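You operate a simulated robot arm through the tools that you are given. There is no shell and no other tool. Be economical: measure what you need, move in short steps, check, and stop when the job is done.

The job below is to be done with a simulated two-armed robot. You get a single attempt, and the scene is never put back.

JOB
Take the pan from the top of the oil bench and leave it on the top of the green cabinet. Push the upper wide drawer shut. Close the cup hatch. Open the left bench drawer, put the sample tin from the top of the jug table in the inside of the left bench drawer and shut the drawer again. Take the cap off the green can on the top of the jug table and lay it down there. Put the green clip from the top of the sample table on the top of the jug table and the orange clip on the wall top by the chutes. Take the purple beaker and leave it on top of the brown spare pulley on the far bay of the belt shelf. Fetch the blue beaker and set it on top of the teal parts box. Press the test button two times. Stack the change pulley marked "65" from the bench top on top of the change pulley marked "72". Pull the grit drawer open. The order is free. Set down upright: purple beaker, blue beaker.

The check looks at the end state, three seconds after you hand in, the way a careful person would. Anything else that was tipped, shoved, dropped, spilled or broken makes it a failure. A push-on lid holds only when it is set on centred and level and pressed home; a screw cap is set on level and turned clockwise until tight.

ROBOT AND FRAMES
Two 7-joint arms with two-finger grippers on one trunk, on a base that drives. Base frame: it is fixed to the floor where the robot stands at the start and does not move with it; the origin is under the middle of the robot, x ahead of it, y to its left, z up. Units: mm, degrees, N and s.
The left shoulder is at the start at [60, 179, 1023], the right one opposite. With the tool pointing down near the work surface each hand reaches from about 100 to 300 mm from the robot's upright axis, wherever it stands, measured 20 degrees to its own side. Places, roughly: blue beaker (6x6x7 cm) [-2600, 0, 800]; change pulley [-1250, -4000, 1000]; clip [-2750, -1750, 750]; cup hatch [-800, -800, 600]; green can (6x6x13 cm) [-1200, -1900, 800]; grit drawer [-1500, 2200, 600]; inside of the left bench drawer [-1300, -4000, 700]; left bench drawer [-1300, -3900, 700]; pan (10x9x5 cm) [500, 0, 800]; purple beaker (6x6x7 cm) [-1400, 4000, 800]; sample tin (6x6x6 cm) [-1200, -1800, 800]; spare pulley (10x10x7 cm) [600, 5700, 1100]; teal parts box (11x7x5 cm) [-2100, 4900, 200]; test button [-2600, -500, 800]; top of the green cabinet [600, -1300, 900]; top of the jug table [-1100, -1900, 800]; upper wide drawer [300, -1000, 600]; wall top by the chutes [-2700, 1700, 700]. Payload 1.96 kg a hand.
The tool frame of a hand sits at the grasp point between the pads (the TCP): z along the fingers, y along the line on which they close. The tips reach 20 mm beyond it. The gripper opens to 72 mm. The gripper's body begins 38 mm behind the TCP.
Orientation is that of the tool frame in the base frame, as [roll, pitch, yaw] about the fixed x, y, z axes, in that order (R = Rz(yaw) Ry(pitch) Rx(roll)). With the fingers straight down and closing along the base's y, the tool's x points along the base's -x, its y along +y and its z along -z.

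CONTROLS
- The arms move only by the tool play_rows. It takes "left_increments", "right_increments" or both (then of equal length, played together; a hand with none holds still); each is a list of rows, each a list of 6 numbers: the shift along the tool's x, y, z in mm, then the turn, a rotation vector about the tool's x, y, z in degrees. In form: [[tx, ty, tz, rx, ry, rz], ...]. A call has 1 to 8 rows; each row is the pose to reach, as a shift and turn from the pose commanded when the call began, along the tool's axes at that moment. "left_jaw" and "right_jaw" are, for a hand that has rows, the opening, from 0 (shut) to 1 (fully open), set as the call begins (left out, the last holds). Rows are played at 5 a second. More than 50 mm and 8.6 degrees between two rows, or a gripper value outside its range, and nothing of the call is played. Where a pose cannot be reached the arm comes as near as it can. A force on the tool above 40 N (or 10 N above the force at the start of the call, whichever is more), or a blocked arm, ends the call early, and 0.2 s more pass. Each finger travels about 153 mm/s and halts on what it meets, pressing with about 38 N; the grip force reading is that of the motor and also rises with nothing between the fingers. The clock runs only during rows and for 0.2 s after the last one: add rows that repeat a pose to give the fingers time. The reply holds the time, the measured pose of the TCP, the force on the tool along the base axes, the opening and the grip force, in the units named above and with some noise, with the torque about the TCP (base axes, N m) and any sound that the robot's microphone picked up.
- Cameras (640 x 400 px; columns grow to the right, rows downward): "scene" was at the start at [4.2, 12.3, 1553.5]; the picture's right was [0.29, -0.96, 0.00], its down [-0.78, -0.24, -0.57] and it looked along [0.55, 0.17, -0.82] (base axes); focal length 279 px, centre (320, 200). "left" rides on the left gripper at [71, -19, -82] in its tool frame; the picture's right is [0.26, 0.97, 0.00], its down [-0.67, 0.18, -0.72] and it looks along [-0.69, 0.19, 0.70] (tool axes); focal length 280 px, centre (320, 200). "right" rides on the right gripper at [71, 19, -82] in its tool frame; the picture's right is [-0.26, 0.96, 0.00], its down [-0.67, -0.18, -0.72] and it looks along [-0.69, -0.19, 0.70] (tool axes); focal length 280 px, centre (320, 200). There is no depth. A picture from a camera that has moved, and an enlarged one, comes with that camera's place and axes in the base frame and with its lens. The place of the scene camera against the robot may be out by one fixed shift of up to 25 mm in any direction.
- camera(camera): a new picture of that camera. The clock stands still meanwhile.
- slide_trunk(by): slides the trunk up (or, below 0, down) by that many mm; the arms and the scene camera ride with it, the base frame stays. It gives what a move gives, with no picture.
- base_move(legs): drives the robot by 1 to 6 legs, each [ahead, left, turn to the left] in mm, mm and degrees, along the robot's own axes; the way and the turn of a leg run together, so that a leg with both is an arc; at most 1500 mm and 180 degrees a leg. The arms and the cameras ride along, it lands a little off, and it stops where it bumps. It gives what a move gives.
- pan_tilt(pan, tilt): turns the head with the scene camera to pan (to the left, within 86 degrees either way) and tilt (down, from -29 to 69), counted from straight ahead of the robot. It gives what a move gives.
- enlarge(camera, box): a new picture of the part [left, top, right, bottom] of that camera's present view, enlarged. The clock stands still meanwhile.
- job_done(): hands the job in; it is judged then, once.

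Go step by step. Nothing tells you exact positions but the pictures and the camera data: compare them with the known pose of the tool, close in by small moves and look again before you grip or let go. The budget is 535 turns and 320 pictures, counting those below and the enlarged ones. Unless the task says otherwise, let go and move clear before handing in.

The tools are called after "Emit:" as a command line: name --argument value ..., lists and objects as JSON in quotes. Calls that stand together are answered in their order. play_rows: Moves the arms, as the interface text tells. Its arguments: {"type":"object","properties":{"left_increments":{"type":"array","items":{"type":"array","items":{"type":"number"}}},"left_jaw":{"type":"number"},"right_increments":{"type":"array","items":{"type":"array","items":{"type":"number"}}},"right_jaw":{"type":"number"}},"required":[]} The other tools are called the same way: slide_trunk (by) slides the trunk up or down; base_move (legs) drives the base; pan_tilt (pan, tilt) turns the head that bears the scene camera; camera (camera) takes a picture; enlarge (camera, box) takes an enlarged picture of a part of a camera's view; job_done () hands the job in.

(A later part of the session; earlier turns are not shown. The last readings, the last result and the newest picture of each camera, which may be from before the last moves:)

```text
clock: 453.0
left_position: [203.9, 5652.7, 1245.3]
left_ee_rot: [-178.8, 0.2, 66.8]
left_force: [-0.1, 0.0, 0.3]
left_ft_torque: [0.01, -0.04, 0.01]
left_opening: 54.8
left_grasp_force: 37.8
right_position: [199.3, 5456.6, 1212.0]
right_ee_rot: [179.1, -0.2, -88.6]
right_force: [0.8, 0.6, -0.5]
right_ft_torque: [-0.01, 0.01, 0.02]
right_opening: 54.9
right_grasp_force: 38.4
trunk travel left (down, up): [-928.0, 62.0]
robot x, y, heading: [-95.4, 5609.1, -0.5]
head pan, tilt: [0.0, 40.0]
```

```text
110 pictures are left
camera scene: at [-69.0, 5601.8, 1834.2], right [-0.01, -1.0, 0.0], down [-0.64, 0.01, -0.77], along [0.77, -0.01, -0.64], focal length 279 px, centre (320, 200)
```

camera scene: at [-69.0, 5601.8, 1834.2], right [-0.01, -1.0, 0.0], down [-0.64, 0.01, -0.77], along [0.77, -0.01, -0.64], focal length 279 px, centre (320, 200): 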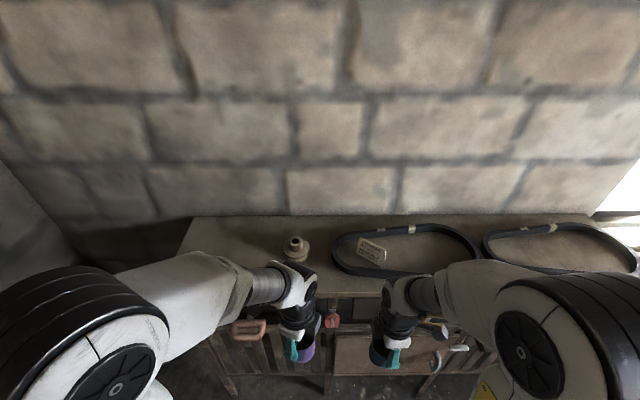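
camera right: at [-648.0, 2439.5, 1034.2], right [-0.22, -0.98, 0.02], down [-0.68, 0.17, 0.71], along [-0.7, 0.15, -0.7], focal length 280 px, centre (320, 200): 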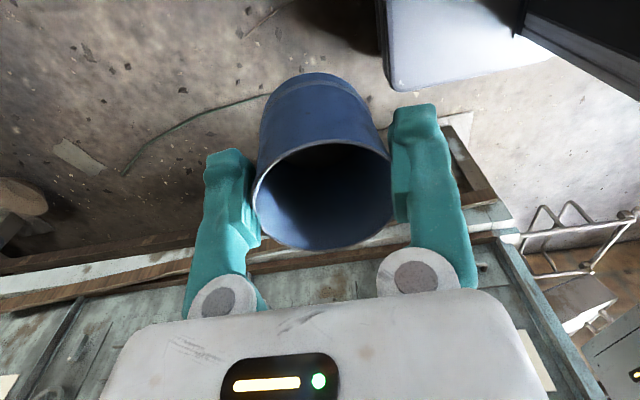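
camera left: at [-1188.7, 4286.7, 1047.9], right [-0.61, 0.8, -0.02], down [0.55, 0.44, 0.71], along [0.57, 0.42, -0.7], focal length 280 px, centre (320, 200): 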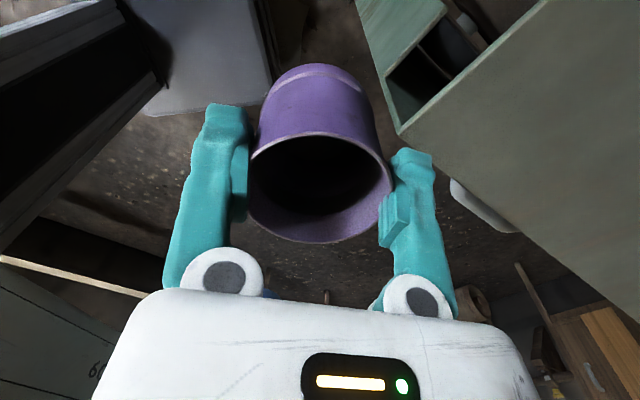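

The spare pulley is at ≈[567, 5679]. I drive 150 forward and move the left hand toward it for a closer look.

Emit:
base_move --legs '[[150, 0, 0.5]]'

Emit:
camera --camera "left"

Emit:
enlarge --camera "scene" --box '[220, 220, 420, 360]'

```text
clock: 454.4
left_position: [354.5, 5655.2, 1245.6]
left_ee_rot: [-178.7, 0.0, 67.3]
left_force: [0.5, 0.7, -0.1]
left_ft_torque: [0.02, -0.01, 0.02]
left_opening: 54.6
left_grasp_force: 38.2
right_position: [351.2, 5459.6, 1212.0]
right_ee_rot: [179.1, -0.2, -88.2]
right_force: [-0.2, -0.1, -0.9]
right_ft_torque: [0.01, -0.02, -0.03]
right_opening: 54.9
right_grasp_force: 37.8
trunk travel left (down, up): [-928.0, 62.0]
robot x, y, heading: [63.1, 5607.9, 0.1]
head pan, tilt: [0.0, 40.0]
```

```text
109 pictures are left
camera left: at [365.6, 5725.7, 1327.8], right [0.99, -0.13, -0.02], down [-0.08, -0.7, 0.71], along [-0.11, -0.7, -0.7], focal length 280 px, centre (320, 200)
```

left: 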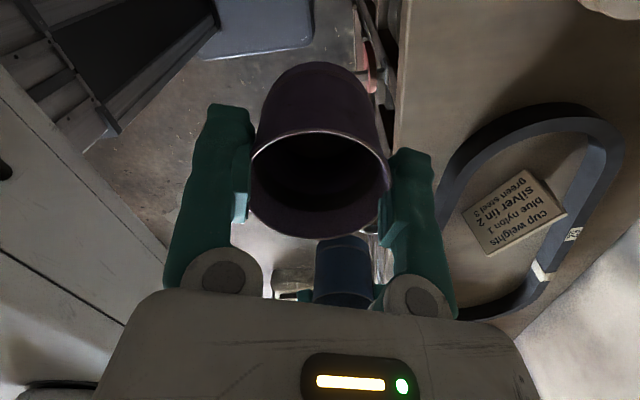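

```text
2.86 times, centred on (320, 290) of scene
camera zoom: at [78.9, 5601.3, 1834.2], right [0.0, -1.0, 0.0], down [-0.64, 0.0, -0.77], along [0.77, 0.0, -0.64], focal length 797 px, centre (320, -57)
```

zoom: 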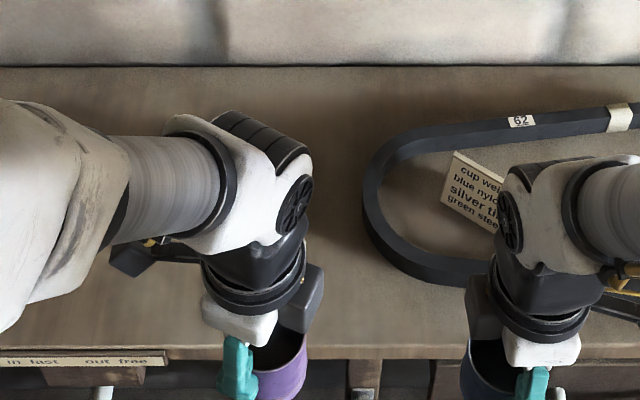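

I rotate the left wrist back to its natural yaw so its camera looks forward over the pulley.

Emit:
play_rows --left_increments '[[0, 0, 0, 0, 0, -8], [0, 0, 0, 0, 0, -16], [0, 0, 0, 0, 0, -24], [0, 0, 0, 0, 0, -32], [0, 0, 0, 0, 0, -40], [0, 0, 0, 0, 0, -48], [0, 0, 0, 0, 0, -56], [0, 0, 0, 0, 0, -64]]'

Emit:
play_rows --left_increments '[[0, 0, 0, -0.2, 0, -8], [0, 0, 0, -0.4, 0, -16], [0, 0, 0, -0.6, 0, -24], [0, 0, 0, -0.8, 0, -32], [0, 0, 0, -1, 0, -40], [0, 0, 0, -1.2, 0, -48]]'

Emit:
camera --camera "left"

```text
clock: 456.2
left_position: [356.4, 5654.2, 1245.0]
left_ee_rot: [-179.3, -1.2, 131.5]
left_force: [0.3, -0.4, -0.6]
left_ft_torque: [0.01, 0.0, 0.01]
left_opening: 54.8
left_grasp_force: 38.2
right_position: [353.1, 5458.6, 1212.2]
right_ee_rot: [179.1, -0.3, -88.2]
right_force: [0.0, 0.1, -0.2]
right_ft_torque: [-0.03, 0.0, -0.02]
right_opening: 54.7
right_grasp_force: 38.4
trunk travel left (down, up): [-928.0, 62.0]
robot x, y, heading: [62.1, 5610.5, -0.0]
head pan, tilt: [0.0, 40.0]
```

```text
clock: 457.6
left_position: [356.7, 5652.7, 1246.1]
left_ee_rot: [178.5, -0.9, 179.4]
left_force: [-0.7, 0.1, -1.3]
left_ft_torque: [0.03, -0.02, -0.01]
left_opening: 55.2
left_grasp_force: 38.0
right_position: [354.3, 5458.1, 1213.3]
right_ee_rot: [179.1, -0.1, -88.2]
right_force: [0.5, 0.8, -0.1]
right_ft_torque: [0.0, -0.01, 0.03]
right_opening: 54.7
right_grasp_force: 38.1
trunk travel left (down, up): [-928.0, 62.0]
robot x, y, heading: [64.3, 5609.8, 0.0]
head pan, tilt: [0.0, 40.0]
```

```text
107 pictures are left
camera left: at [287.3, 5632.7, 1327.8], right [-0.25, 0.97, 0.03], down [0.69, 0.16, 0.71], along [0.68, 0.2, -0.7], focal length 280 px, centre (320, 200)
```

left: 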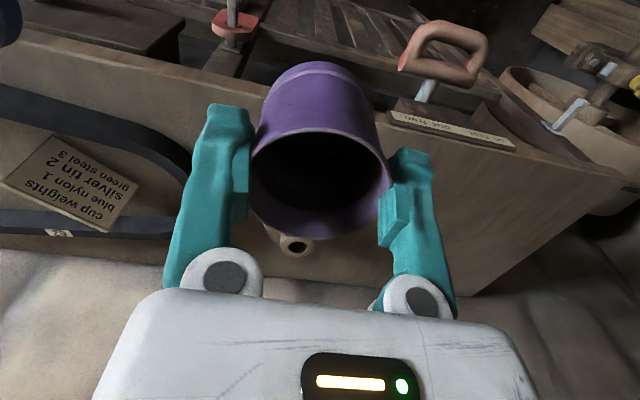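

The hub is visible beyond the beaker: hub top ≈[589, 5685, 1107]. I drive 50 forward, level the hand and extend it over the pulley.

Emit:
base_move --legs '[[50, 0, 0]]'

Emit:
play_rows --left_increments '[[-30, 6, 5, 0.4, -0.2, 0], [-60, 12, 10, 0.8, -0.4, 0], [-90, 18, 15, 1.2, -0.7, 0], [-120, 24, 20, 1.5, -0.9, 0], [-150, 32, 20, 1.5, -0.9, 0]]'

Emit:
camera --camera "left"

```text
clock: 458.5
left_position: [397.9, 5654.6, 1248.7]
left_ee_rot: [178.6, -0.4, 179.4]
left_force: [-0.9, -0.4, -1.1]
left_ft_torque: [0.02, -0.06, 0.02]
left_opening: 54.7
left_grasp_force: 37.6
right_position: [394.4, 5458.9, 1215.1]
right_ee_rot: [179.4, -0.2, -88.2]
right_force: [-1.0, 0.6, 0.2]
right_ft_torque: [-0.04, -0.07, 0.01]
right_opening: 54.8
right_grasp_force: 38.2
trunk travel left (down, up): [-928.0, 62.0]
robot x, y, heading: [112.4, 5612.2, 0.3]
head pan, tilt: [0.0, 40.0]
```

```text
clock: 459.7
left_position: [557.9, 5686.5, 1228.0]
left_ee_rot: [-179.9, 0.2, 179.3]
left_force: [-0.2, 0.5, -0.9]
left_ft_torque: [-0.02, 0.0, -0.05]
left_opening: 54.6
left_grasp_force: 37.6
right_position: [403.1, 5458.3, 1213.6]
right_ee_rot: [179.0, -0.2, -88.1]
right_force: [-0.2, 0.4, -0.5]
right_ft_torque: [0.0, -0.05, -0.01]
right_opening: 55.1
right_grasp_force: 38.5
trunk travel left (down, up): [-928.0, 62.0]
robot x, y, heading: [113.8, 5609.1, -0.2]
head pan, tilt: [0.0, 40.0]
```

```text
106 pictures are left
camera left: at [485.8, 5667.3, 1308.5], right [-0.25, 0.97, 0.0], down [0.68, 0.18, 0.72], along [0.69, 0.18, -0.7], focal length 280 px, centre (320, 200)
```

left: 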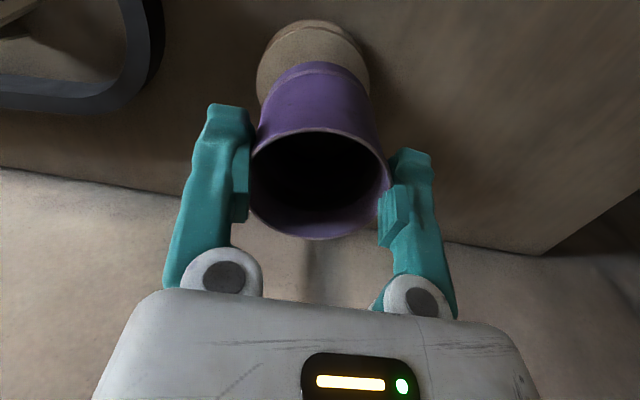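

The flange shows, but the hub is behind the beaker. I move 25 mm further and raise the trunk 62 to see the hub clear of the beaker.

Emit:
play_rows --left_increments '[[-12, 0, 0, 0, 0, 0], [-25, 0, 0, 0, 0, 0]]'

Emit:
slide_trunk --by 62

Emit:
camera --camera "left"

```text
clock: 460.3
left_position: [582.0, 5685.6, 1226.6]
left_ee_rot: [-179.9, -0.1, 179.4]
left_force: [-0.6, 0.2, -0.5]
left_ft_torque: [-0.01, 0.01, 0.01]
left_opening: 54.7
left_grasp_force: 38.4
right_position: [402.6, 5458.8, 1213.2]
right_ee_rot: [179.1, -0.2, -88.2]
right_force: [0.2, 0.4, 0.0]
right_ft_torque: [-0.01, -0.01, -0.01]
right_opening: 54.4
right_grasp_force: 37.8
trunk travel left (down, up): [-928.0, 62.0]
robot x, y, heading: [109.0, 5610.4, -0.3]
head pan, tilt: [0.0, 40.0]
```

```text
clock: 461.3
left_position: [581.3, 5686.0, 1288.6]
left_ee_rot: [180.0, 0.1, 179.3]
left_force: [-0.6, -1.0, -1.2]
left_ft_torque: [0.01, 0.03, -0.01]
left_opening: 54.8
left_grasp_force: 38.1
right_position: [403.2, 5459.2, 1274.2]
right_ee_rot: [179.0, -0.2, -88.2]
right_force: [-0.3, 0.6, -0.3]
right_ft_torque: [-0.01, -0.02, -0.02]
right_opening: 55.0
right_grasp_force: 38.3
trunk travel left (down, up): [-990.0, 0.0]
robot x, y, heading: [114.3, 5610.3, 0.0]
head pan, tilt: [0.0, 40.0]
```

```text
105 pictures are left
camera left: at [510.2, 5666.2, 1369.3], right [-0.25, 0.97, 0.0], down [0.68, 0.18, 0.72], along [0.69, 0.18, -0.7], focal length 280 px, centre (320, 200)
```

left: 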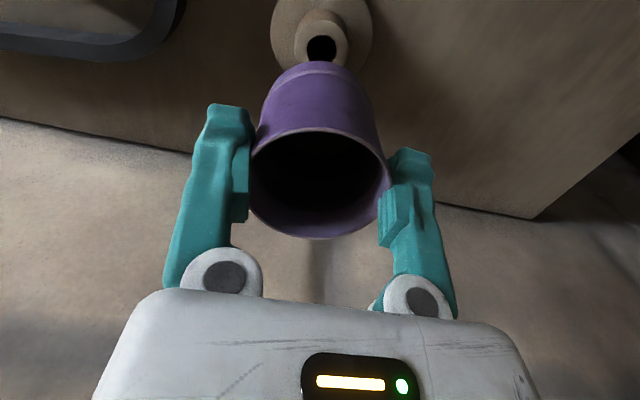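

Hub centre ≈[586.5, 5687]. I trim +5 mm in x and lower.

Emit:
play_rows --left_increments '[[-5, 1, 0, 0, 0, 0]]'

Emit:
slide_trunk --by -90

Emit:
enlarge --camera "scene" --box '[220, 180, 400, 300]'

Emit:
camera --camera "left"

```text
clock: 461.7
left_position: [587.5, 5686.3, 1287.3]
left_ee_rot: [-180.0, 0.1, 179.3]
left_force: [-0.3, 0.1, -1.0]
left_ft_torque: [-0.01, -0.02, 0.01]
left_opening: 54.8
left_grasp_force: 38.4
right_position: [402.5, 5459.1, 1274.4]
right_ee_rot: [179.1, -0.1, -88.2]
right_force: [-0.3, 1.9, -0.3]
right_ft_torque: [0.0, 0.02, -0.04]
right_opening: 54.7
right_grasp_force: 37.9
trunk travel left (down, up): [-990.0, 0.0]
robot x, y, heading: [112.2, 5611.4, -0.0]
head pan, tilt: [0.0, 40.0]
```

```text
clock: 463.0
left_position: [586.0, 5686.0, 1197.3]
left_ee_rot: [-180.0, 0.1, 179.3]
left_force: [-0.8, -0.7, -0.9]
left_ft_torque: [-0.01, 0.02, 0.03]
left_opening: 54.6
left_grasp_force: 37.8
right_position: [402.9, 5459.1, 1183.9]
right_ee_rot: [179.0, -0.2, -88.3]
right_force: [0.1, 0.6, -0.2]
right_ft_torque: [0.0, -0.02, 0.01]
right_opening: 54.3
right_grasp_force: 38.2
trunk travel left (down, up): [-900.0, 90.0]
robot x, y, heading: [112.3, 5610.3, 0.1]
head pan, tilt: [0.0, 40.0]
```

```text
3.33 times, centred on (310, 240) of scene
camera zoom: at [131.9, 5601.3, 1805.9], right [0.0, -1.0, 0.0], down [-0.64, 0.0, -0.77], along [0.77, 0.0, -0.64], focal length 930 px, centre (353, 67)
```

zoom: 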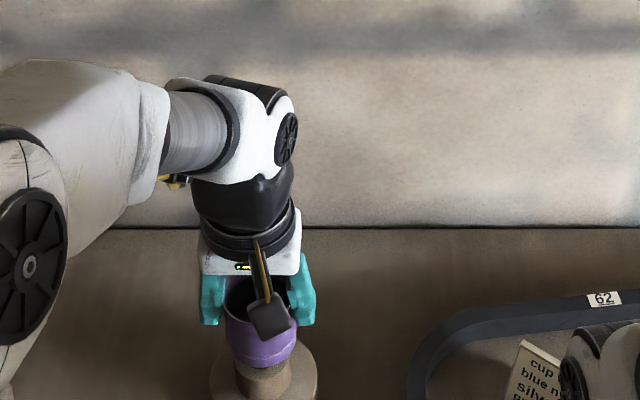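

```text
103 pictures are left
camera left: at [515.8, 5667.0, 1278.8], right [-0.25, 0.97, 0.0], down [0.68, 0.18, 0.72], along [0.69, 0.18, -0.7], focal length 280 px, centre (320, 200)
```

left: 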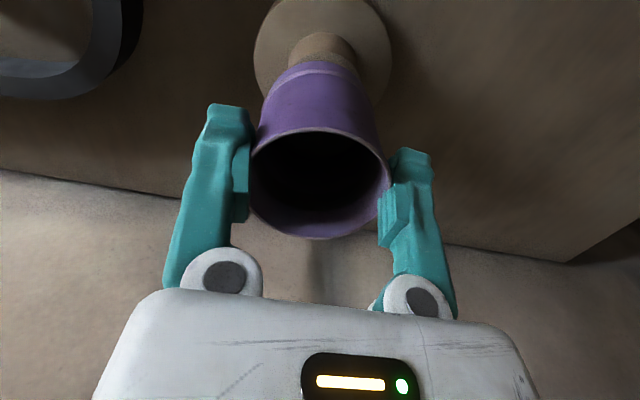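

Aligned. I lower in small steps to contact.

Emit:
play_rows --left_increments '[[0, 0, 8, 0, 0, 0], [0, 0, 16, 0, 0, 0], [0, 0, 20, 0, 0, 0], [0, 0, 24, 0, 0, 0], [0, 0, 27, 0, 0, 0], [0, 0, 30, 0, 0, 0], [0, 0, 33, 0, 0, 0], [0, 0, 36, 0, 0, 0]]'

Emit:
enlarge --camera "scene" --box '[220, 200, 400, 320]'

```text
clock: 464.3
left_position: [585.4, 5685.6, 1175.7]
left_ee_rot: [-180.0, 0.7, 179.5]
left_force: [-6.5, 0.7, 23.4]
left_ft_torque: [0.02, 0.8, -0.06]
left_opening: 54.6
left_grasp_force: 38.4
right_position: [399.7, 5457.8, 1185.8]
right_ee_rot: [179.2, -0.2, -88.1]
right_force: [0.2, 0.3, 0.3]
right_ft_torque: [-0.01, 0.0, 0.01]
right_opening: 54.7
right_grasp_force: 37.9
trunk travel left (down, up): [-900.0, 90.0]
robot x, y, heading: [110.7, 5606.8, 0.1]
head pan, tilt: [0.0, 40.0]
stopped in row 6 (left hand): the force on the tool passed its limit at 47 N (the readings are from after the stop); the commanded pose is now the measured one
```

```text
3.33 times, centred on (310, 260) of scene
camera zoom: at [126.7, 5601.1, 1806.0], right [0.0, -1.0, 0.0], down [-0.64, 0.0, -0.77], along [0.77, 0.0, -0.64], focal length 930 px, centre (353, 0)
```

zoom: 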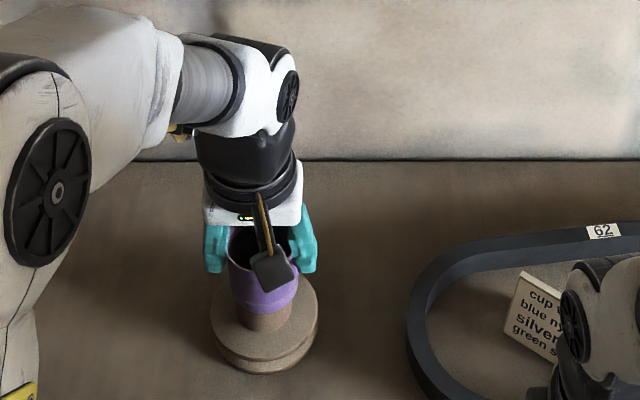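

It touches the hub. I relax 1 mm and open.

Emit:
play_rows --left_increments '[[0, 0, -1, 0, 0, 0], [0, 0, -1.5, 0, 0, 0]]'

Emit:
play_rows --left_increments '[[0, 0, 0, 0, 0, 0], [0, 0, 0, 0, 0, 0], [0, 0, 0, 0, 0, 0]]' --left_jaw 1

Emit:
camera --camera "left"

```text
clock: 464.9
left_position: [585.8, 5686.9, 1175.7]
left_ee_rot: [-179.8, 0.8, 179.4]
left_force: [-3.0, 1.7, 17.3]
left_ft_torque: [0.05, 0.54, -0.06]
left_opening: 54.8
left_grasp_force: 37.9
right_position: [400.7, 5458.0, 1184.0]
right_ee_rot: [179.1, -0.2, -88.1]
right_force: [-0.6, -0.6, 0.1]
right_ft_torque: [-0.01, -0.01, 0.01]
right_opening: 54.9
right_grasp_force: 38.1
trunk travel left (down, up): [-900.0, 90.0]
robot x, y, heading: [112.5, 5609.0, -0.2]
head pan, tilt: [0.0, 40.0]
```

```text
clock: 465.7
left_position: [588.9, 5686.2, 1174.9]
left_ee_rot: [-179.9, 0.5, 179.5]
left_force: [0.5, 0.2, 0.5]
left_ft_torque: [0.01, 0.0, -0.01]
left_opening: 72.1
left_grasp_force: 0.2
right_position: [402.9, 5459.5, 1184.1]
right_ee_rot: [179.0, -0.2, -88.2]
right_force: [-0.3, -0.4, -0.9]
right_ft_torque: [0.0, 0.02, -0.05]
right_opening: 54.6
right_grasp_force: 37.8
trunk travel left (down, up): [-900.0, 90.0]
robot x, y, heading: [112.3, 5611.5, 0.1]
head pan, tilt: [0.0, 40.0]
```

```text
101 pictures are left
camera left: at [517.7, 5666.8, 1254.8], right [-0.25, 0.97, 0.0], down [0.67, 0.18, 0.72], along [0.7, 0.18, -0.69], focal length 280 px, centre (320, 200)
```

left: 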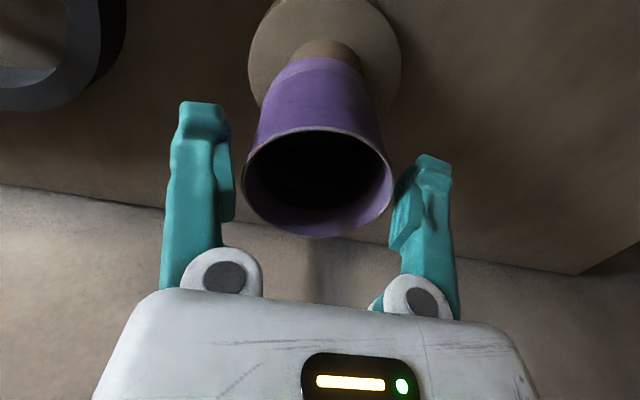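

It stands by itself. I shift 2 mm to centre the open fingers and rise straight.

Emit:
play_rows --left_increments '[[0, 2, 0, 0, 0, 0], [0, 2, -8, 0, 0, 0], [0, 2, -20, 0, 0, 0], [0, 2, -40, 0, 0, 0]]'

Emit:
slide_trunk --by 80

Emit:
camera --camera "left"

```text
clock: 466.7
left_position: [589.1, 5686.9, 1214.5]
left_ee_rot: [-179.9, 0.7, 179.4]
left_force: [-0.4, -0.8, 0.5]
left_ft_torque: [-0.02, 0.03, -0.01]
left_opening: 72.2
left_grasp_force: 0.1
right_position: [401.6, 5459.1, 1184.1]
right_ee_rot: [178.9, -0.1, -88.2]
right_force: [-0.6, 0.6, -0.1]
right_ft_torque: [0.0, -0.01, 0.01]
right_opening: 54.6
right_grasp_force: 38.0
trunk travel left (down, up): [-900.0, 90.0]
robot x, y, heading: [108.1, 5608.4, -0.4]
head pan, tilt: [0.0, 40.0]
```

```text
clock: 467.8
left_position: [588.3, 5688.2, 1294.3]
left_ee_rot: [-179.9, 0.5, 179.4]
left_force: [0.5, 0.4, -0.2]
left_ft_torque: [0.02, 0.0, -0.03]
left_opening: 72.2
left_grasp_force: 0.0
right_position: [402.5, 5457.4, 1263.1]
right_ee_rot: [179.0, -0.1, -88.3]
right_force: [-0.1, 0.5, -1.4]
right_ft_torque: [-0.01, 0.0, 0.01]
right_opening: 54.7
right_grasp_force: 38.5
trunk travel left (down, up): [-980.0, 10.0]
robot x, y, heading: [111.6, 5611.6, -0.1]
head pan, tilt: [0.0, 40.0]
```

```text
100 pictures are left
camera left: at [516.7, 5669.0, 1374.1], right [-0.25, 0.97, 0.0], down [0.67, 0.18, 0.72], along [0.7, 0.18, -0.69], focal length 280 px, centre (320, 200)
```

left: 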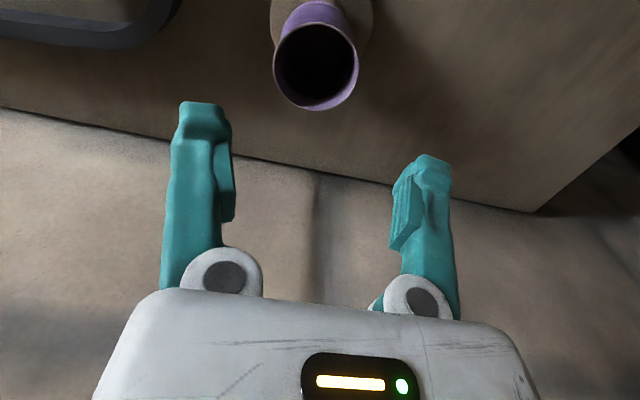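

Purple beaker is done. I back away, retract the left hand, lower the trunk and turn west to find the teal parts box.

Emit:
base_move --legs '[[-300, 0, 0]]'

Emit:
play_rows --left_increments '[[45, 0, 0, 0, 0, 0], [90, 0, 0, 0, 0, 0], [135, 20, 0, 0, 0, 0], [180, 40, 0, 0, 0, 0]]'

Emit:
slide_trunk --by -310

Emit:
base_move --legs '[[0, 0, 180], [250, 0, 0]]'

Emit:
pan_tilt --pan 10 --tilt 25

Emit:
camera --camera "scene"

```text
clock: 469.9
left_position: [285.7, 5688.4, 1293.3]
left_ee_rot: [-179.8, 0.4, 179.4]
left_force: [0.6, 0.8, -0.9]
left_ft_torque: [0.03, 0.02, 0.01]
left_opening: 72.0
left_grasp_force: 0.0
right_position: [101.4, 5459.8, 1263.8]
right_ee_rot: [178.9, -0.2, -88.1]
right_force: [0.7, 0.4, 0.0]
right_ft_torque: [0.02, -0.01, 0.01]
right_opening: 54.2
right_grasp_force: 38.3
trunk travel left (down, up): [-980.0, 10.0]
robot x, y, heading: [-193.1, 5609.2, 0.3]
head pan, tilt: [0.0, 40.0]
```

```text
clock: 470.9
left_position: [98.5, 5732.1, 1295.2]
left_ee_rot: [-179.8, 0.7, 179.3]
left_force: [-0.8, 0.7, 0.1]
left_ft_torque: [-0.02, -0.05, 0.02]
left_opening: 71.7
left_grasp_force: 0.1
right_position: [96.7, 5459.8, 1264.4]
right_ee_rot: [179.1, -0.2, -88.1]
right_force: [-0.3, 0.2, -1.2]
right_ft_torque: [0.02, -0.02, 0.01]
right_opening: 54.6
right_grasp_force: 37.9
trunk travel left (down, up): [-980.0, 10.0]
robot x, y, heading: [-192.4, 5608.6, 0.1]
head pan, tilt: [0.0, 40.0]
```

```text
clock: 474.0
left_position: [103.2, 5730.8, 984.6]
left_ee_rot: [-180.0, 0.5, 179.4]
left_force: [0.1, -0.4, -0.2]
left_ft_torque: [0.01, 0.02, -0.02]
left_opening: 72.3
left_grasp_force: 0.0
right_position: [99.2, 5459.3, 955.1]
right_ee_rot: [178.9, -0.2, -88.0]
right_force: [-0.2, 0.1, -0.4]
right_ft_torque: [0.01, -0.01, 0.01]
right_opening: 54.3
right_grasp_force: 37.5
trunk travel left (down, up): [-670.0, 320.0]
robot x, y, heading: [-195.8, 5606.6, -0.1]
head pan, tilt: [0.0, 40.0]
```

```text
clock: 483.1
left_position: [-732.8, 5487.5, 984.7]
left_ee_rot: [-179.8, 0.4, -0.3]
left_force: [-0.6, 0.4, 0.2]
left_ft_torque: [0.01, 0.0, 0.02]
left_opening: 71.9
left_grasp_force: 0.0
right_position: [-729.1, 5758.2, 954.3]
right_ee_rot: [179.1, -0.3, 92.1]
right_force: [-0.1, 0.5, -0.2]
right_ft_torque: [0.01, 0.01, -0.02]
right_opening: 54.2
right_grasp_force: 37.6
trunk travel left (down, up): [-670.0, 320.0]
robot x, y, heading: [-438.3, 5612.0, -180.0]
head pan, tilt: [0.0, 40.0]
```

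```text
clock: 483.9
left_position: [-732.3, 5488.3, 984.8]
left_ee_rot: [-179.9, 0.5, -0.5]
left_force: [-0.4, 0.2, 0.0]
left_ft_torque: [-0.01, -0.01, -0.02]
left_opening: 71.9
left_grasp_force: 0.1
right_position: [-727.9, 5759.6, 954.2]
right_ee_rot: [179.0, -0.3, 92.1]
right_force: [-0.3, -0.2, 0.0]
right_ft_torque: [0.02, -0.01, 0.01]
right_opening: 54.0
right_grasp_force: 38.2
trunk travel left (down, up): [-670.0, 320.0]
robot x, y, heading: [-433.9, 5608.8, -179.6]
head pan, tilt: [10.0, 25.0]
```

```text
99 pictures are left
camera scene: at [-473.6, 5584.8, 1599.1], right [-0.18, 0.98, 0.0], down [0.42, 0.07, -0.91], along [-0.89, -0.16, -0.42], focal length 279 px, centre (320, 200)
```

scene: 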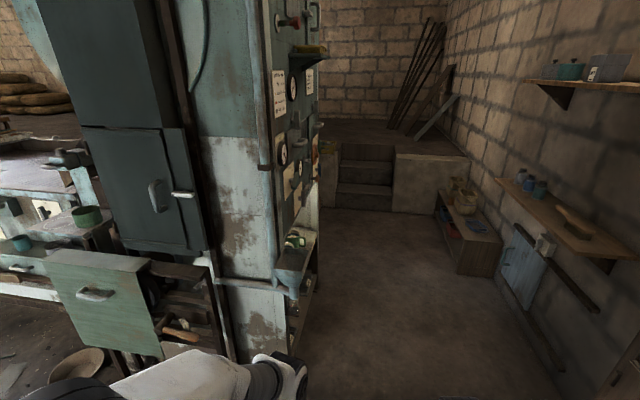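

A corridor runs behind the machine's tower. I drive west along it and look at the tower's back side for the teal box.

Emit:
base_move --legs '[[0, -150, 0], [1400, 0, 0]]'

Emit:
pan_tilt --pan 75 --tilt 35

Emit:
camera --camera "scene"

```text
clock: 491.8
left_position: [-2125.8, 5603.3, 984.3]
left_ee_rot: [-179.9, 0.4, 1.3]
left_force: [-0.1, 0.1, -1.1]
left_ft_torque: [-0.01, 0.0, 0.0]
left_opening: 72.3
left_grasp_force: 0.1
right_position: [-2130.7, 5874.6, 954.2]
right_ee_rot: [179.0, -0.2, 93.8]
right_force: [0.5, -0.2, -0.5]
right_ft_torque: [0.01, -0.03, 0.02]
right_opening: 54.0
right_grasp_force: 38.5
trunk travel left (down, up): [-670.0, 320.0]
robot x, y, heading: [-1834.2, 5731.4, -178.2]
head pan, tilt: [10.0, 25.0]
```

```text
clock: 493.2
left_position: [-2125.1, 5602.3, 984.0]
left_ee_rot: [-179.9, 0.4, 1.4]
left_force: [-0.2, 0.6, 0.1]
left_ft_torque: [-0.02, 0.01, 0.0]
left_opening: 71.8
left_grasp_force: 0.1
right_position: [-2130.2, 5874.3, 953.9]
right_ee_rot: [179.0, -0.2, 93.6]
right_force: [-0.4, 0.5, -0.3]
right_ft_torque: [0.0, -0.01, -0.03]
right_opening: 54.2
right_grasp_force: 37.8
trunk travel left (down, up): [-670.0, 320.0]
robot x, y, heading: [-1835.1, 5731.4, -178.0]
head pan, tilt: [75.0, 35.0]
```

```text
98 pictures are left
camera scene: at [-1800.2, 5640.0, 1583.4], right [-0.97, 0.23, 0.0], down [0.13, 0.56, -0.82], along [-0.19, -0.8, -0.57], focal length 279 px, centre (320, 200)
```

scene: 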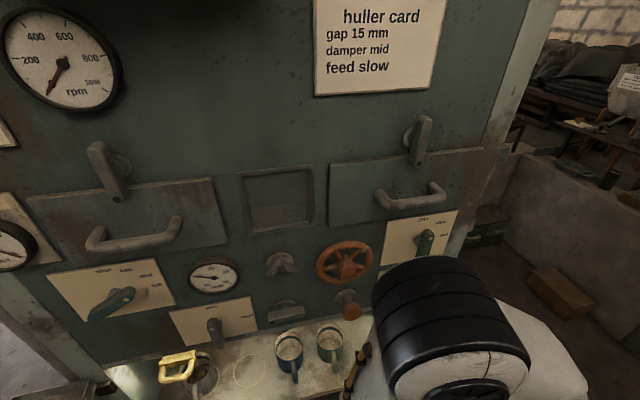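

The tower front is right beside me. I back off north and lower the camera to look underneath.

Emit:
base_move --legs '[[0, -330, 0], [0, 0, 88]]'

Emit:
slide_trunk --by -350

Emit:
pan_tilt --pan 0 --tilt 25

Emit:
camera --camera "scene"

```text
clock: 499.1
left_position: [-1722.9, 5765.6, 984.9]
left_ee_rot: [-179.9, 0.5, 89.5]
left_force: [-0.7, 0.3, -0.4]
left_ft_torque: [0.0, 0.02, 0.0]
left_opening: 72.0
left_grasp_force: 0.1
right_position: [-1995.6, 5769.5, 954.0]
right_ee_rot: [179.0, -0.2, -178.0]
right_force: [-0.4, -0.7, 0.0]
right_ft_torque: [0.01, -0.01, -0.01]
right_opening: 53.9
right_grasp_force: 38.2
trunk travel left (down, up): [-670.0, 320.0]
robot x, y, heading: [-1842.6, 6060.0, -90.1]
head pan, tilt: [75.0, 35.0]
```

```text
clock: 502.5
left_position: [-1722.9, 5765.7, 634.0]
left_ee_rot: [-179.9, 0.5, 89.6]
left_force: [0.8, 0.0, 0.3]
left_ft_torque: [0.0, -0.03, 0.01]
left_opening: 72.0
left_grasp_force: 0.1
right_position: [-1994.5, 5769.7, 603.6]
right_ee_rot: [179.0, -0.1, -178.0]
right_force: [0.4, 0.3, -0.6]
right_ft_torque: [0.03, 0.03, 0.01]
right_opening: 54.3
right_grasp_force: 37.9
trunk travel left (down, up): [-320.0, 670.0]
robot x, y, heading: [-1842.4, 6063.4, -89.8]
head pan, tilt: [75.0, 35.0]
```

```text
clock: 504.0
left_position: [-1723.5, 5765.8, 634.4]
left_ee_rot: [-179.9, 0.5, 89.6]
left_force: [0.5, 1.6, -0.1]
left_ft_torque: [-0.01, -0.01, -0.01]
left_opening: 72.0
left_grasp_force: 0.0
right_position: [-1995.6, 5770.5, 604.5]
right_ee_rot: [179.0, -0.1, -178.1]
right_force: [-0.1, 0.0, -0.3]
right_ft_torque: [0.01, 0.0, 0.0]
right_opening: 54.2
right_grasp_force: 38.0
trunk travel left (down, up): [-320.0, 670.0]
robot x, y, heading: [-1844.7, 6058.4, -90.0]
head pan, tilt: [0.0, 25.0]
```

```text
97 pictures are left
camera scene: at [-1850.0, 6020.1, 1249.1], right [-1.0, 0.0, 0.0], down [0.0, 0.42, -0.91], along [0.0, -0.91, -0.42], focal length 279 px, centre (320, 200)
```

scene: 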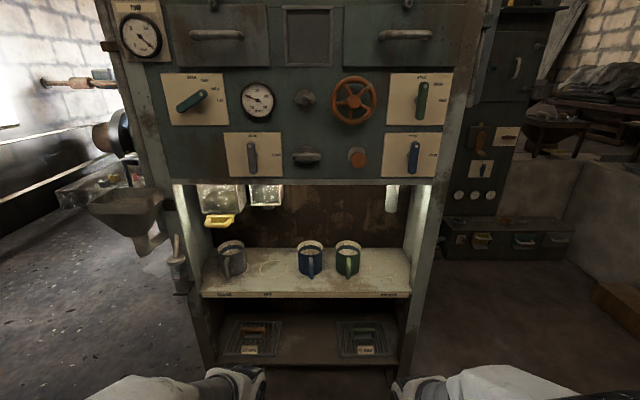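

Emit:
enlarge --camera "scene" --box '[190, 230, 430, 380]'

Emit:
enlarge --camera "scene" --box '[430, 150, 640, 300]'

```text
2.67 times, centred on (310, 305) of scene
camera zoom: at [-1850.0, 6020.1, 1249.1], right [-1.0, 0.0, 0.0], down [0.0, 0.42, -0.91], along [0.0, -0.91, -0.42], focal length 744 px, centre (347, -80)
```

zoom: 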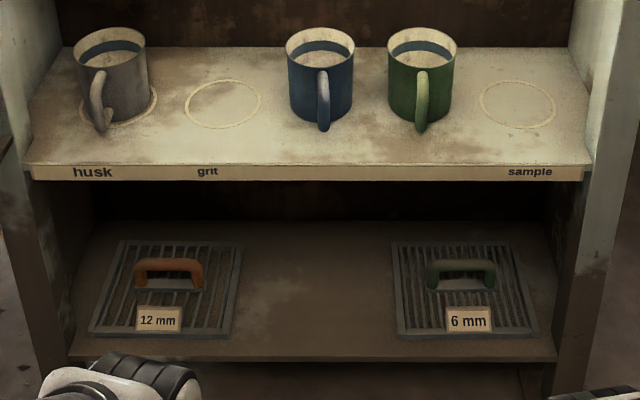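

```text
2.67 times, centred on (535, 225) of scene
camera zoom: at [-1850.0, 6020.1, 1249.1], right [-1.0, 0.0, 0.0], down [0.0, 0.42, -0.91], along [0.0, -0.91, -0.42], focal length 744 px, centre (-253, 133)
```

zoom: 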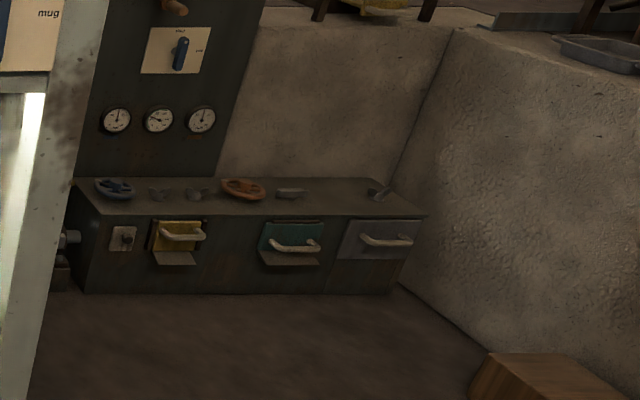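

The lower tower shelf holds only sieves. The box may be on the tower's west or south side; I drive west and look back.

Emit:
slide_trunk --by 250

Emit:
base_move --legs '[[0, -900, 0]]'

Emit:
pan_tilt --pan 30 --tilt 30

Emit:
camera --camera "scene"

```text
clock: 506.6
left_position: [-1723.7, 5766.2, 884.7]
left_ee_rot: [-179.9, 0.5, 89.6]
left_force: [-0.4, 0.2, -0.6]
left_ft_torque: [0.0, 0.02, -0.03]
left_opening: 71.9
left_grasp_force: 0.0
right_position: [-1995.1, 5769.2, 853.9]
right_ee_rot: [179.0, -0.2, -178.0]
right_force: [0.5, -0.2, -1.1]
right_ft_torque: [-0.02, 0.01, 0.0]
right_opening: 53.9
right_grasp_force: 37.6
trunk travel left (down, up): [-570.0, 420.0]
robot x, y, heading: [-1847.5, 6063.5, -89.7]
head pan, tilt: [0.0, 25.0]
```

```text
clock: 511.4
left_position: [-2632.4, 5763.3, 885.2]
left_ee_rot: [-179.9, 0.5, 89.6]
left_force: [-0.2, 0.2, 1.0]
left_ft_torque: [0.03, 0.02, -0.03]
left_opening: 72.1
left_grasp_force: 0.1
right_position: [-2906.0, 5766.3, 853.6]
right_ee_rot: [178.9, -0.1, -178.0]
right_force: [0.1, 0.5, -0.4]
right_ft_torque: [0.0, -0.04, -0.03]
right_opening: 54.2
right_grasp_force: 37.8
trunk travel left (down, up): [-570.0, 420.0]
robot x, y, heading: [-2752.1, 6056.9, -89.6]
head pan, tilt: [0.0, 25.0]
```

```text
clock: 512.3
left_position: [-2631.9, 5763.5, 886.1]
left_ee_rot: [-179.9, 0.5, 89.7]
left_force: [-0.3, 0.2, 0.6]
left_ft_torque: [0.04, 0.01, 0.01]
left_opening: 72.3
left_grasp_force: 0.0
right_position: [-2904.5, 5765.7, 855.6]
right_ee_rot: [179.0, -0.2, -177.9]
right_force: [0.4, -0.2, 0.3]
right_ft_torque: [0.02, -0.02, 0.02]
right_opening: 54.2
right_grasp_force: 37.4
trunk travel left (down, up): [-570.0, 420.0]
robot x, y, heading: [-2755.1, 6057.8, -89.6]
head pan, tilt: [30.0, 30.0]
```

```text
94 pictures are left
camera scene: at [-2714.3, 6031.3, 1491.2], right [-0.86, -0.5, 0.0], down [-0.25, 0.43, -0.87], along [0.44, -0.75, -0.5], focal length 279 px, centre (320, 200)
```

scene: 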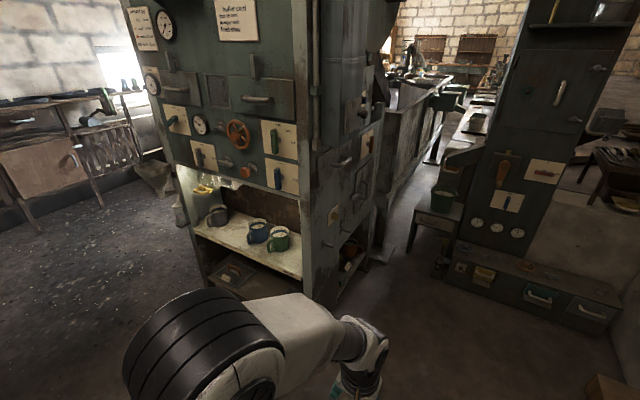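

Emit:
enlarge --camera "scene" --box '[300, 130, 500, 300]'

```text
2.35 times, centred on (400, 215) of scene
camera zoom: at [-2714.3, 6031.3, 1491.2], right [-0.86, -0.5, 0.0], down [-0.25, 0.43, -0.87], along [0.44, -0.75, -0.5], focal length 656 px, centre (132, 165)
```

zoom: 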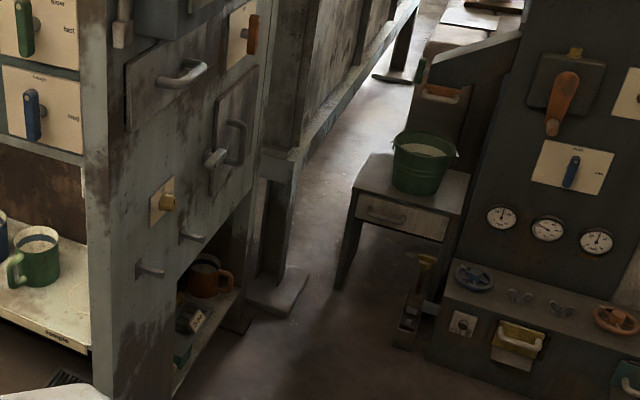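

The teal box is in a low recess on the tower's west side, ≈[−2195, 4893, 200]. I drive round to face it.

Emit:
base_move --legs '[[1070, 0, 0], [0, 0, 89.6]]'

Emit:
slide_trunk --by -300

Emit:
pan_tilt --pan 0 --tilt 45

Emit:
camera --camera "scene"

```text
clock: 521.6
left_position: [-2444.3, 5108.7, 884.1]
left_ee_rot: [-179.8, 0.5, 179.3]
left_force: [0.8, 0.0, -0.8]
left_ft_torque: [0.01, -0.01, 0.02]
left_opening: 72.0
left_grasp_force: 0.0
right_position: [-2449.6, 4838.8, 855.7]
right_ee_rot: [179.0, -0.2, -88.1]
right_force: [0.2, -0.9, -0.4]
right_ft_torque: [-0.01, -0.02, 0.0]
right_opening: 54.1
right_grasp_force: 37.8
trunk travel left (down, up): [-570.0, 420.0]
robot x, y, heading: [-2736.5, 4992.9, 0.1]
head pan, tilt: [30.0, 30.0]
```

```text
clock: 524.6
left_position: [-2444.5, 5108.0, 584.2]
left_ee_rot: [-179.9, 0.4, 179.4]
left_force: [-0.3, -0.5, 0.5]
left_ft_torque: [0.01, -0.03, 0.01]
left_opening: 71.9
left_grasp_force: 0.0
right_position: [-2448.8, 4839.1, 553.3]
right_ee_rot: [179.0, -0.2, -88.2]
right_force: [0.2, 0.0, -0.4]
right_ft_torque: [-0.01, -0.02, 0.01]
right_opening: 53.9
right_grasp_force: 37.9
trunk travel left (down, up): [-270.0, 720.0]
robot x, y, heading: [-2740.5, 4988.7, 0.2]
head pan, tilt: [30.0, 30.0]
```

```text
clock: 525.5
left_position: [-2444.1, 5109.8, 584.4]
left_ee_rot: [-180.0, 0.4, 179.3]
left_force: [0.1, -1.2, -0.6]
left_ft_torque: [0.03, 0.02, 0.01]
left_opening: 72.0
left_grasp_force: 0.2
right_position: [-2447.8, 4837.1, 553.4]
right_ee_rot: [179.0, -0.2, -88.0]
right_force: [-0.2, 1.1, -1.2]
right_ft_torque: [-0.02, -0.02, -0.03]
right_opening: 53.9
right_grasp_force: 37.8
trunk travel left (down, up): [-270.0, 720.0]
robot x, y, heading: [-2743.9, 4990.9, 0.1]
head pan, tilt: [0.0, 45.0]
```

```text
92 pictures are left
camera scene: at [-2723.0, 4979.8, 1168.6], right [0.0, -1.0, 0.0], down [-0.71, 0.0, -0.71], along [0.71, 0.0, -0.71], focal length 279 px, centre (320, 200)
```

scene: 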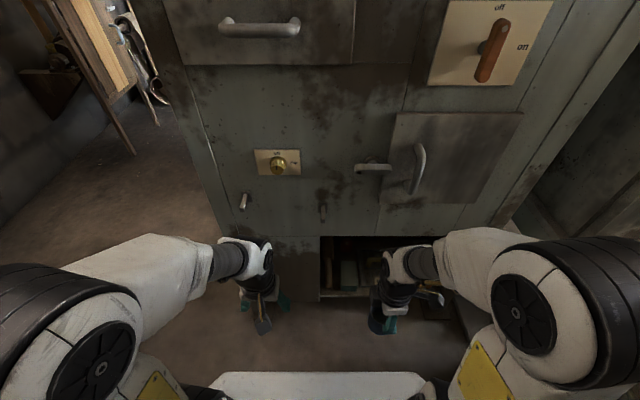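

I back off a little and lower the camera to see into the recess.

Emit:
base_move --legs '[[-250, 0, 0]]'

Emit:
slide_trunk --by -220

Emit:
play_rows --right_increments '[[40, 0, 0, 0, 0, 0], [80, 0, 0, 0, 0, 0]]'

Emit:
pan_tilt --pan -5 --tilt 35

Emit:
enlarge --camera "scene" --box '[200, 120, 440, 300]'

```text
clock: 527.3
left_position: [-2689.5, 5108.2, 584.6]
left_ee_rot: [-180.0, 0.5, 179.3]
left_force: [0.4, -0.2, 0.0]
left_ft_torque: [0.02, 0.0, 0.04]
left_opening: 72.0
left_grasp_force: 0.1
right_position: [-2694.7, 4837.1, 554.0]
right_ee_rot: [179.0, -0.3, -88.1]
right_force: [0.3, 0.1, 0.3]
right_ft_torque: [0.0, 0.02, 0.0]
right_opening: 53.9
right_grasp_force: 38.1
trunk travel left (down, up): [-270.0, 720.0]
robot x, y, heading: [-2984.6, 4989.3, 0.1]
head pan, tilt: [0.0, 45.0]
```

```text
clock: 529.7
left_position: [-2689.4, 5108.8, 364.2]
left_ee_rot: [-179.9, 0.5, 179.4]
left_force: [0.1, 0.7, 0.5]
left_ft_torque: [-0.01, -0.02, 0.0]
left_opening: 72.0
left_grasp_force: 0.0
right_position: [-2693.6, 4837.8, 335.4]
right_ee_rot: [179.0, -0.1, -88.1]
right_force: [-0.1, 0.1, -0.5]
right_ft_torque: [-0.03, 0.0, 0.01]
right_opening: 53.9
right_grasp_force: 38.0
trunk travel left (down, up): [-50.0, 940.0]
robot x, y, heading: [-2982.3, 4987.8, -0.3]
head pan, tilt: [0.0, 45.0]
```

```text
clock: 530.3
left_position: [-2688.7, 5110.3, 363.9]
left_ee_rot: [-179.9, 0.4, 179.3]
left_force: [0.2, 0.6, -0.9]
left_ft_torque: [-0.01, 0.02, -0.02]
left_opening: 72.1
left_grasp_force: 0.1
right_position: [-2692.0, 4757.9, 332.7]
right_ee_rot: [179.1, -0.2, -88.2]
right_force: [-0.4, 0.0, 0.0]
right_ft_torque: [-0.01, -0.01, 0.0]
right_opening: 53.8
right_grasp_force: 38.0
trunk travel left (down, up): [-50.0, 940.0]
robot x, y, heading: [-2986.6, 4984.0, -0.2]
head pan, tilt: [0.0, 45.0]
```

```text
clock: 531.0
left_position: [-2688.9, 5108.6, 364.9]
left_ee_rot: [-179.8, 0.5, 179.4]
left_force: [0.6, 0.4, 0.3]
left_ft_torque: [0.0, -0.01, 0.0]
left_opening: 72.0
left_grasp_force: 0.3
right_position: [-2690.5, 4759.6, 334.4]
right_ee_rot: [179.0, -0.2, -88.1]
right_force: [1.5, -0.2, -0.8]
right_ft_torque: [0.0, 0.01, 0.0]
right_opening: 54.0
right_grasp_force: 37.5
trunk travel left (down, up): [-50.0, 940.0]
robot x, y, heading: [-2983.6, 4987.1, -0.2]
head pan, tilt: [-5.0, 35.0]
```

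```text
2.22 times, centred on (320, 210) of scene
camera zoom: at [-2961.3, 4972.3, 963.3], right [-0.09, -1.0, 0.0], down [-0.57, 0.05, -0.82], along [0.82, -0.07, -0.57], focal length 620 px, centre (320, 178)
```

zoom: 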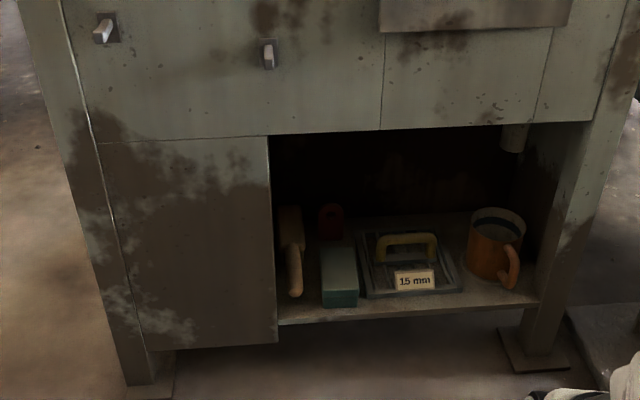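

The box (≈[−2155, 4875], top ≈217) is under a lintel at z≈530, so a top-down hand won't fit. Plan: set the beaker on the floor, regrip it with a 55° forward-tilted hand, and insert it. First rotate the right hand so it closes along y and lower.

Emit:
play_rows --right_increments '[[0, 0, 0, 0, 0, 8], [0, 0, 0, 0, 0, 16], [0, 0, 0, 0, 0, 24], [0, 0, 0, 0, 0, 32], [0, 0, 0, 0, 0, 40], [0, 0, 0, 0, 0, 48], [0, 0, 0, 0, 0, 56], [0, 0, 0, 0, 0, 64]]'

Emit:
play_rows --right_increments '[[0, 0, 0, 0.3, 0, 8], [0, 0, 0, 0.6, 0, 16], [0, 0, 0, 0.9, 0, 24], [0, 0, 0, 0.9, 0, 28]]'

Emit:
slide_trunk --by -50

Emit:
play_rows --right_increments '[[0, 0, 40, 0, 0, 0], [0, 0, 80, 0, 0, 0], [0, 0, 120, 0, 0, 0], [0, 0, 160, 0, 0, 0]]'

Emit:
camera --camera "right"

```text
clock: 532.8
left_position: [-2688.7, 5110.5, 364.4]
left_ee_rot: [-179.9, 0.6, 179.4]
left_force: [-0.1, 0.8, -0.2]
left_ft_torque: [-0.06, 0.0, -0.01]
left_opening: 72.0
left_grasp_force: 0.1
right_position: [-2690.5, 4757.8, 334.5]
right_ee_rot: [179.6, -1.0, -152.3]
right_force: [-1.0, 0.2, -0.8]
right_ft_torque: [0.0, 0.01, 0.02]
right_opening: 53.8
right_grasp_force: 38.4
trunk travel left (down, up): [-50.0, 940.0]
robot x, y, heading: [-2984.4, 4989.9, -0.3]
head pan, tilt: [-5.0, 35.0]
```

```text
clock: 533.8
left_position: [-2690.0, 5108.0, 364.3]
left_ee_rot: [-180.0, 0.5, 179.4]
left_force: [0.0, 0.5, -0.3]
left_ft_torque: [-0.03, -0.01, 0.0]
left_opening: 71.8
left_grasp_force: 0.2
right_position: [-2690.3, 4758.1, 334.1]
right_ee_rot: [-178.9, -0.8, 179.8]
right_force: [0.0, 0.3, -0.6]
right_ft_torque: [0.02, -0.02, 0.03]
right_opening: 54.1
right_grasp_force: 38.3
trunk travel left (down, up): [-50.0, 940.0]
robot x, y, heading: [-2986.3, 4987.4, 0.0]
head pan, tilt: [-5.0, 35.0]
```

```text
clock: 534.7
left_position: [-2688.7, 5109.7, 314.7]
left_ee_rot: [-179.9, 0.5, 179.3]
left_force: [-0.1, -0.9, 0.9]
left_ft_torque: [-0.01, 0.0, 0.02]
left_opening: 72.2
left_grasp_force: 0.1
right_position: [-2690.9, 4757.7, 284.4]
right_ee_rot: [-178.9, -0.7, 179.8]
right_force: [0.8, 0.3, -0.4]
right_ft_torque: [0.0, 0.02, 0.01]
right_opening: 54.2
right_grasp_force: 38.4
trunk travel left (down, up): [0.0, 990.0]
robot x, y, heading: [-2980.6, 4987.0, -0.1]
head pan, tilt: [-5.0, 35.0]
```

```text
clock: 535.6
left_position: [-2689.5, 5110.1, 316.6]
left_ee_rot: [-179.7, 0.6, 179.4]
left_force: [0.2, -0.5, 0.3]
left_ft_torque: [-0.01, -0.02, -0.02]
left_opening: 71.9
left_grasp_force: 0.0
right_position: [-2694.1, 4756.1, 169.7]
right_ee_rot: [-178.9, -1.4, 179.9]
right_force: [3.0, 1.5, 81.1]
right_ft_torque: [2.12, 6.5, -0.14]
right_opening: 54.1
right_grasp_force: 38.3
trunk travel left (down, up): [0.0, 990.0]
robot x, y, heading: [-2984.2, 4986.0, -0.4]
head pan, tilt: [-5.0, 35.0]
stopped in row 4 (right hand): the force on the tool passed its limit at 242 N (the readings are from after the stop); the commanded pose is now the measured one
```

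```text
90 pictures are left
camera right: at [-2762.9, 4776.5, 253.3], right [0.26, 0.96, -0.03], down [0.69, -0.17, 0.7], along [0.67, -0.2, -0.71], focal length 280 px, centre (320, 200)
```

right: 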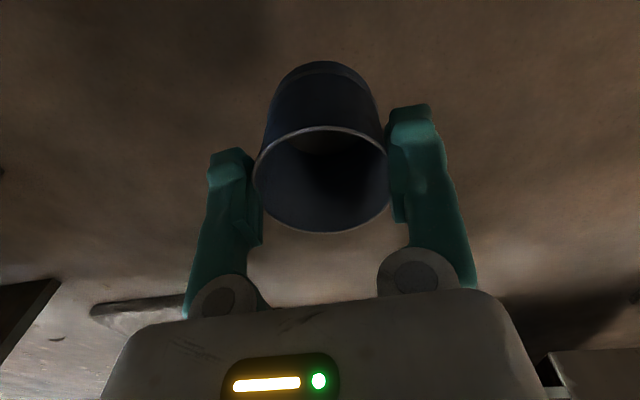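

The camera stalk met the robot's own base. I raise the hand, extend forward 150 mm beyond the base edge, and lower there.

Emit:
play_rows --right_increments '[[0, 0, -20, 0, 0, 0], [0, 0, -60, 0, 0, 0], [-40, 0, -70, 0, 0, 0], [-85, 0, -70, 0, 0, 0], [-130, 0, -70, 0, 0, 0], [-160, 0, -70, 0, 0, 0]]'

Emit:
play_rows --right_increments '[[0, 0, 40, 0, 0, 0], [0, 0, 80, 0, 0, 0], [0, 0, 110, 0, 0, 0], [0, 0, 135, 0, 0, 0]]'

Emit:
camera --camera "right"

Emit:
camera --camera "scene"

```text
clock: 537.0
left_position: [-2688.6, 5110.0, 315.1]
left_ee_rot: [-179.9, 0.5, 179.4]
left_force: [-0.6, -0.5, 0.9]
left_ft_torque: [0.0, -0.03, 0.02]
left_opening: 72.0
left_grasp_force: 0.1
right_position: [-2531.4, 4755.5, 231.4]
right_ee_rot: [-179.0, -1.4, 180.0]
right_force: [0.5, -0.8, 0.1]
right_ft_torque: [0.05, 0.01, -0.04]
right_opening: 54.1
right_grasp_force: 38.0
trunk travel left (down, up): [0.0, 990.0]
robot x, y, heading: [-2988.3, 4985.7, -0.1]
head pan, tilt: [-5.0, 35.0]
```

```text
clock: 538.0
left_position: [-2689.6, 5108.5, 315.0]
left_ee_rot: [-179.9, 0.5, 179.3]
left_force: [0.0, 0.2, -1.3]
left_ft_torque: [-0.01, 0.01, 0.04]
left_opening: 72.0
left_grasp_force: 0.1
right_position: [-2535.2, 4755.7, 97.6]
right_ee_rot: [-179.0, -1.3, 180.0]
right_force: [-0.2, -0.2, -0.4]
right_ft_torque: [-0.01, 0.01, -0.02]
right_opening: 53.9
right_grasp_force: 38.3
trunk travel left (down, up): [0.0, 990.0]
robot x, y, heading: [-2984.5, 4986.6, 0.0]
head pan, tilt: [-5.0, 35.0]
```

```text
89 pictures are left
camera right: at [-2603.1, 4775.3, 180.6], right [0.26, 0.96, -0.02], down [0.69, -0.17, 0.7], along [0.67, -0.2, -0.71], focal length 280 px, centre (320, 200)
```

right: 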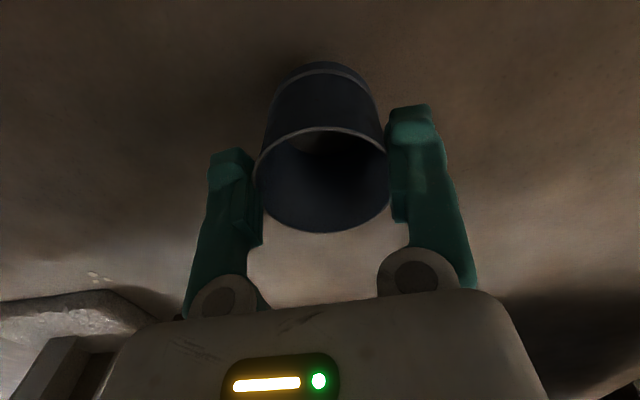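

```text
88 pictures are left
camera scene: at [-2961.2, 4972.1, 913.4], right [-0.09, -1.0, 0.0], down [-0.57, 0.05, -0.82], along [0.82, -0.07, -0.57], focal length 279 px, centre (320, 200)
```

scene: 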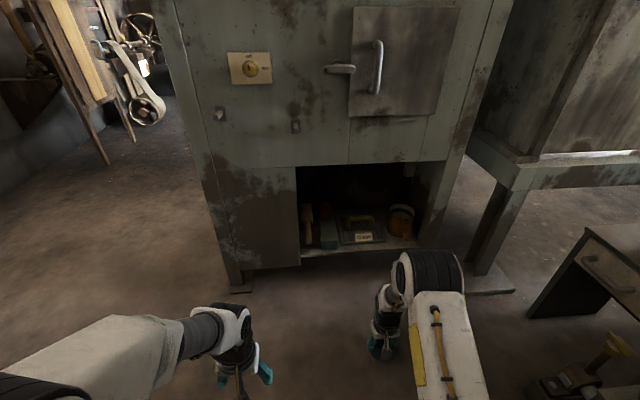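

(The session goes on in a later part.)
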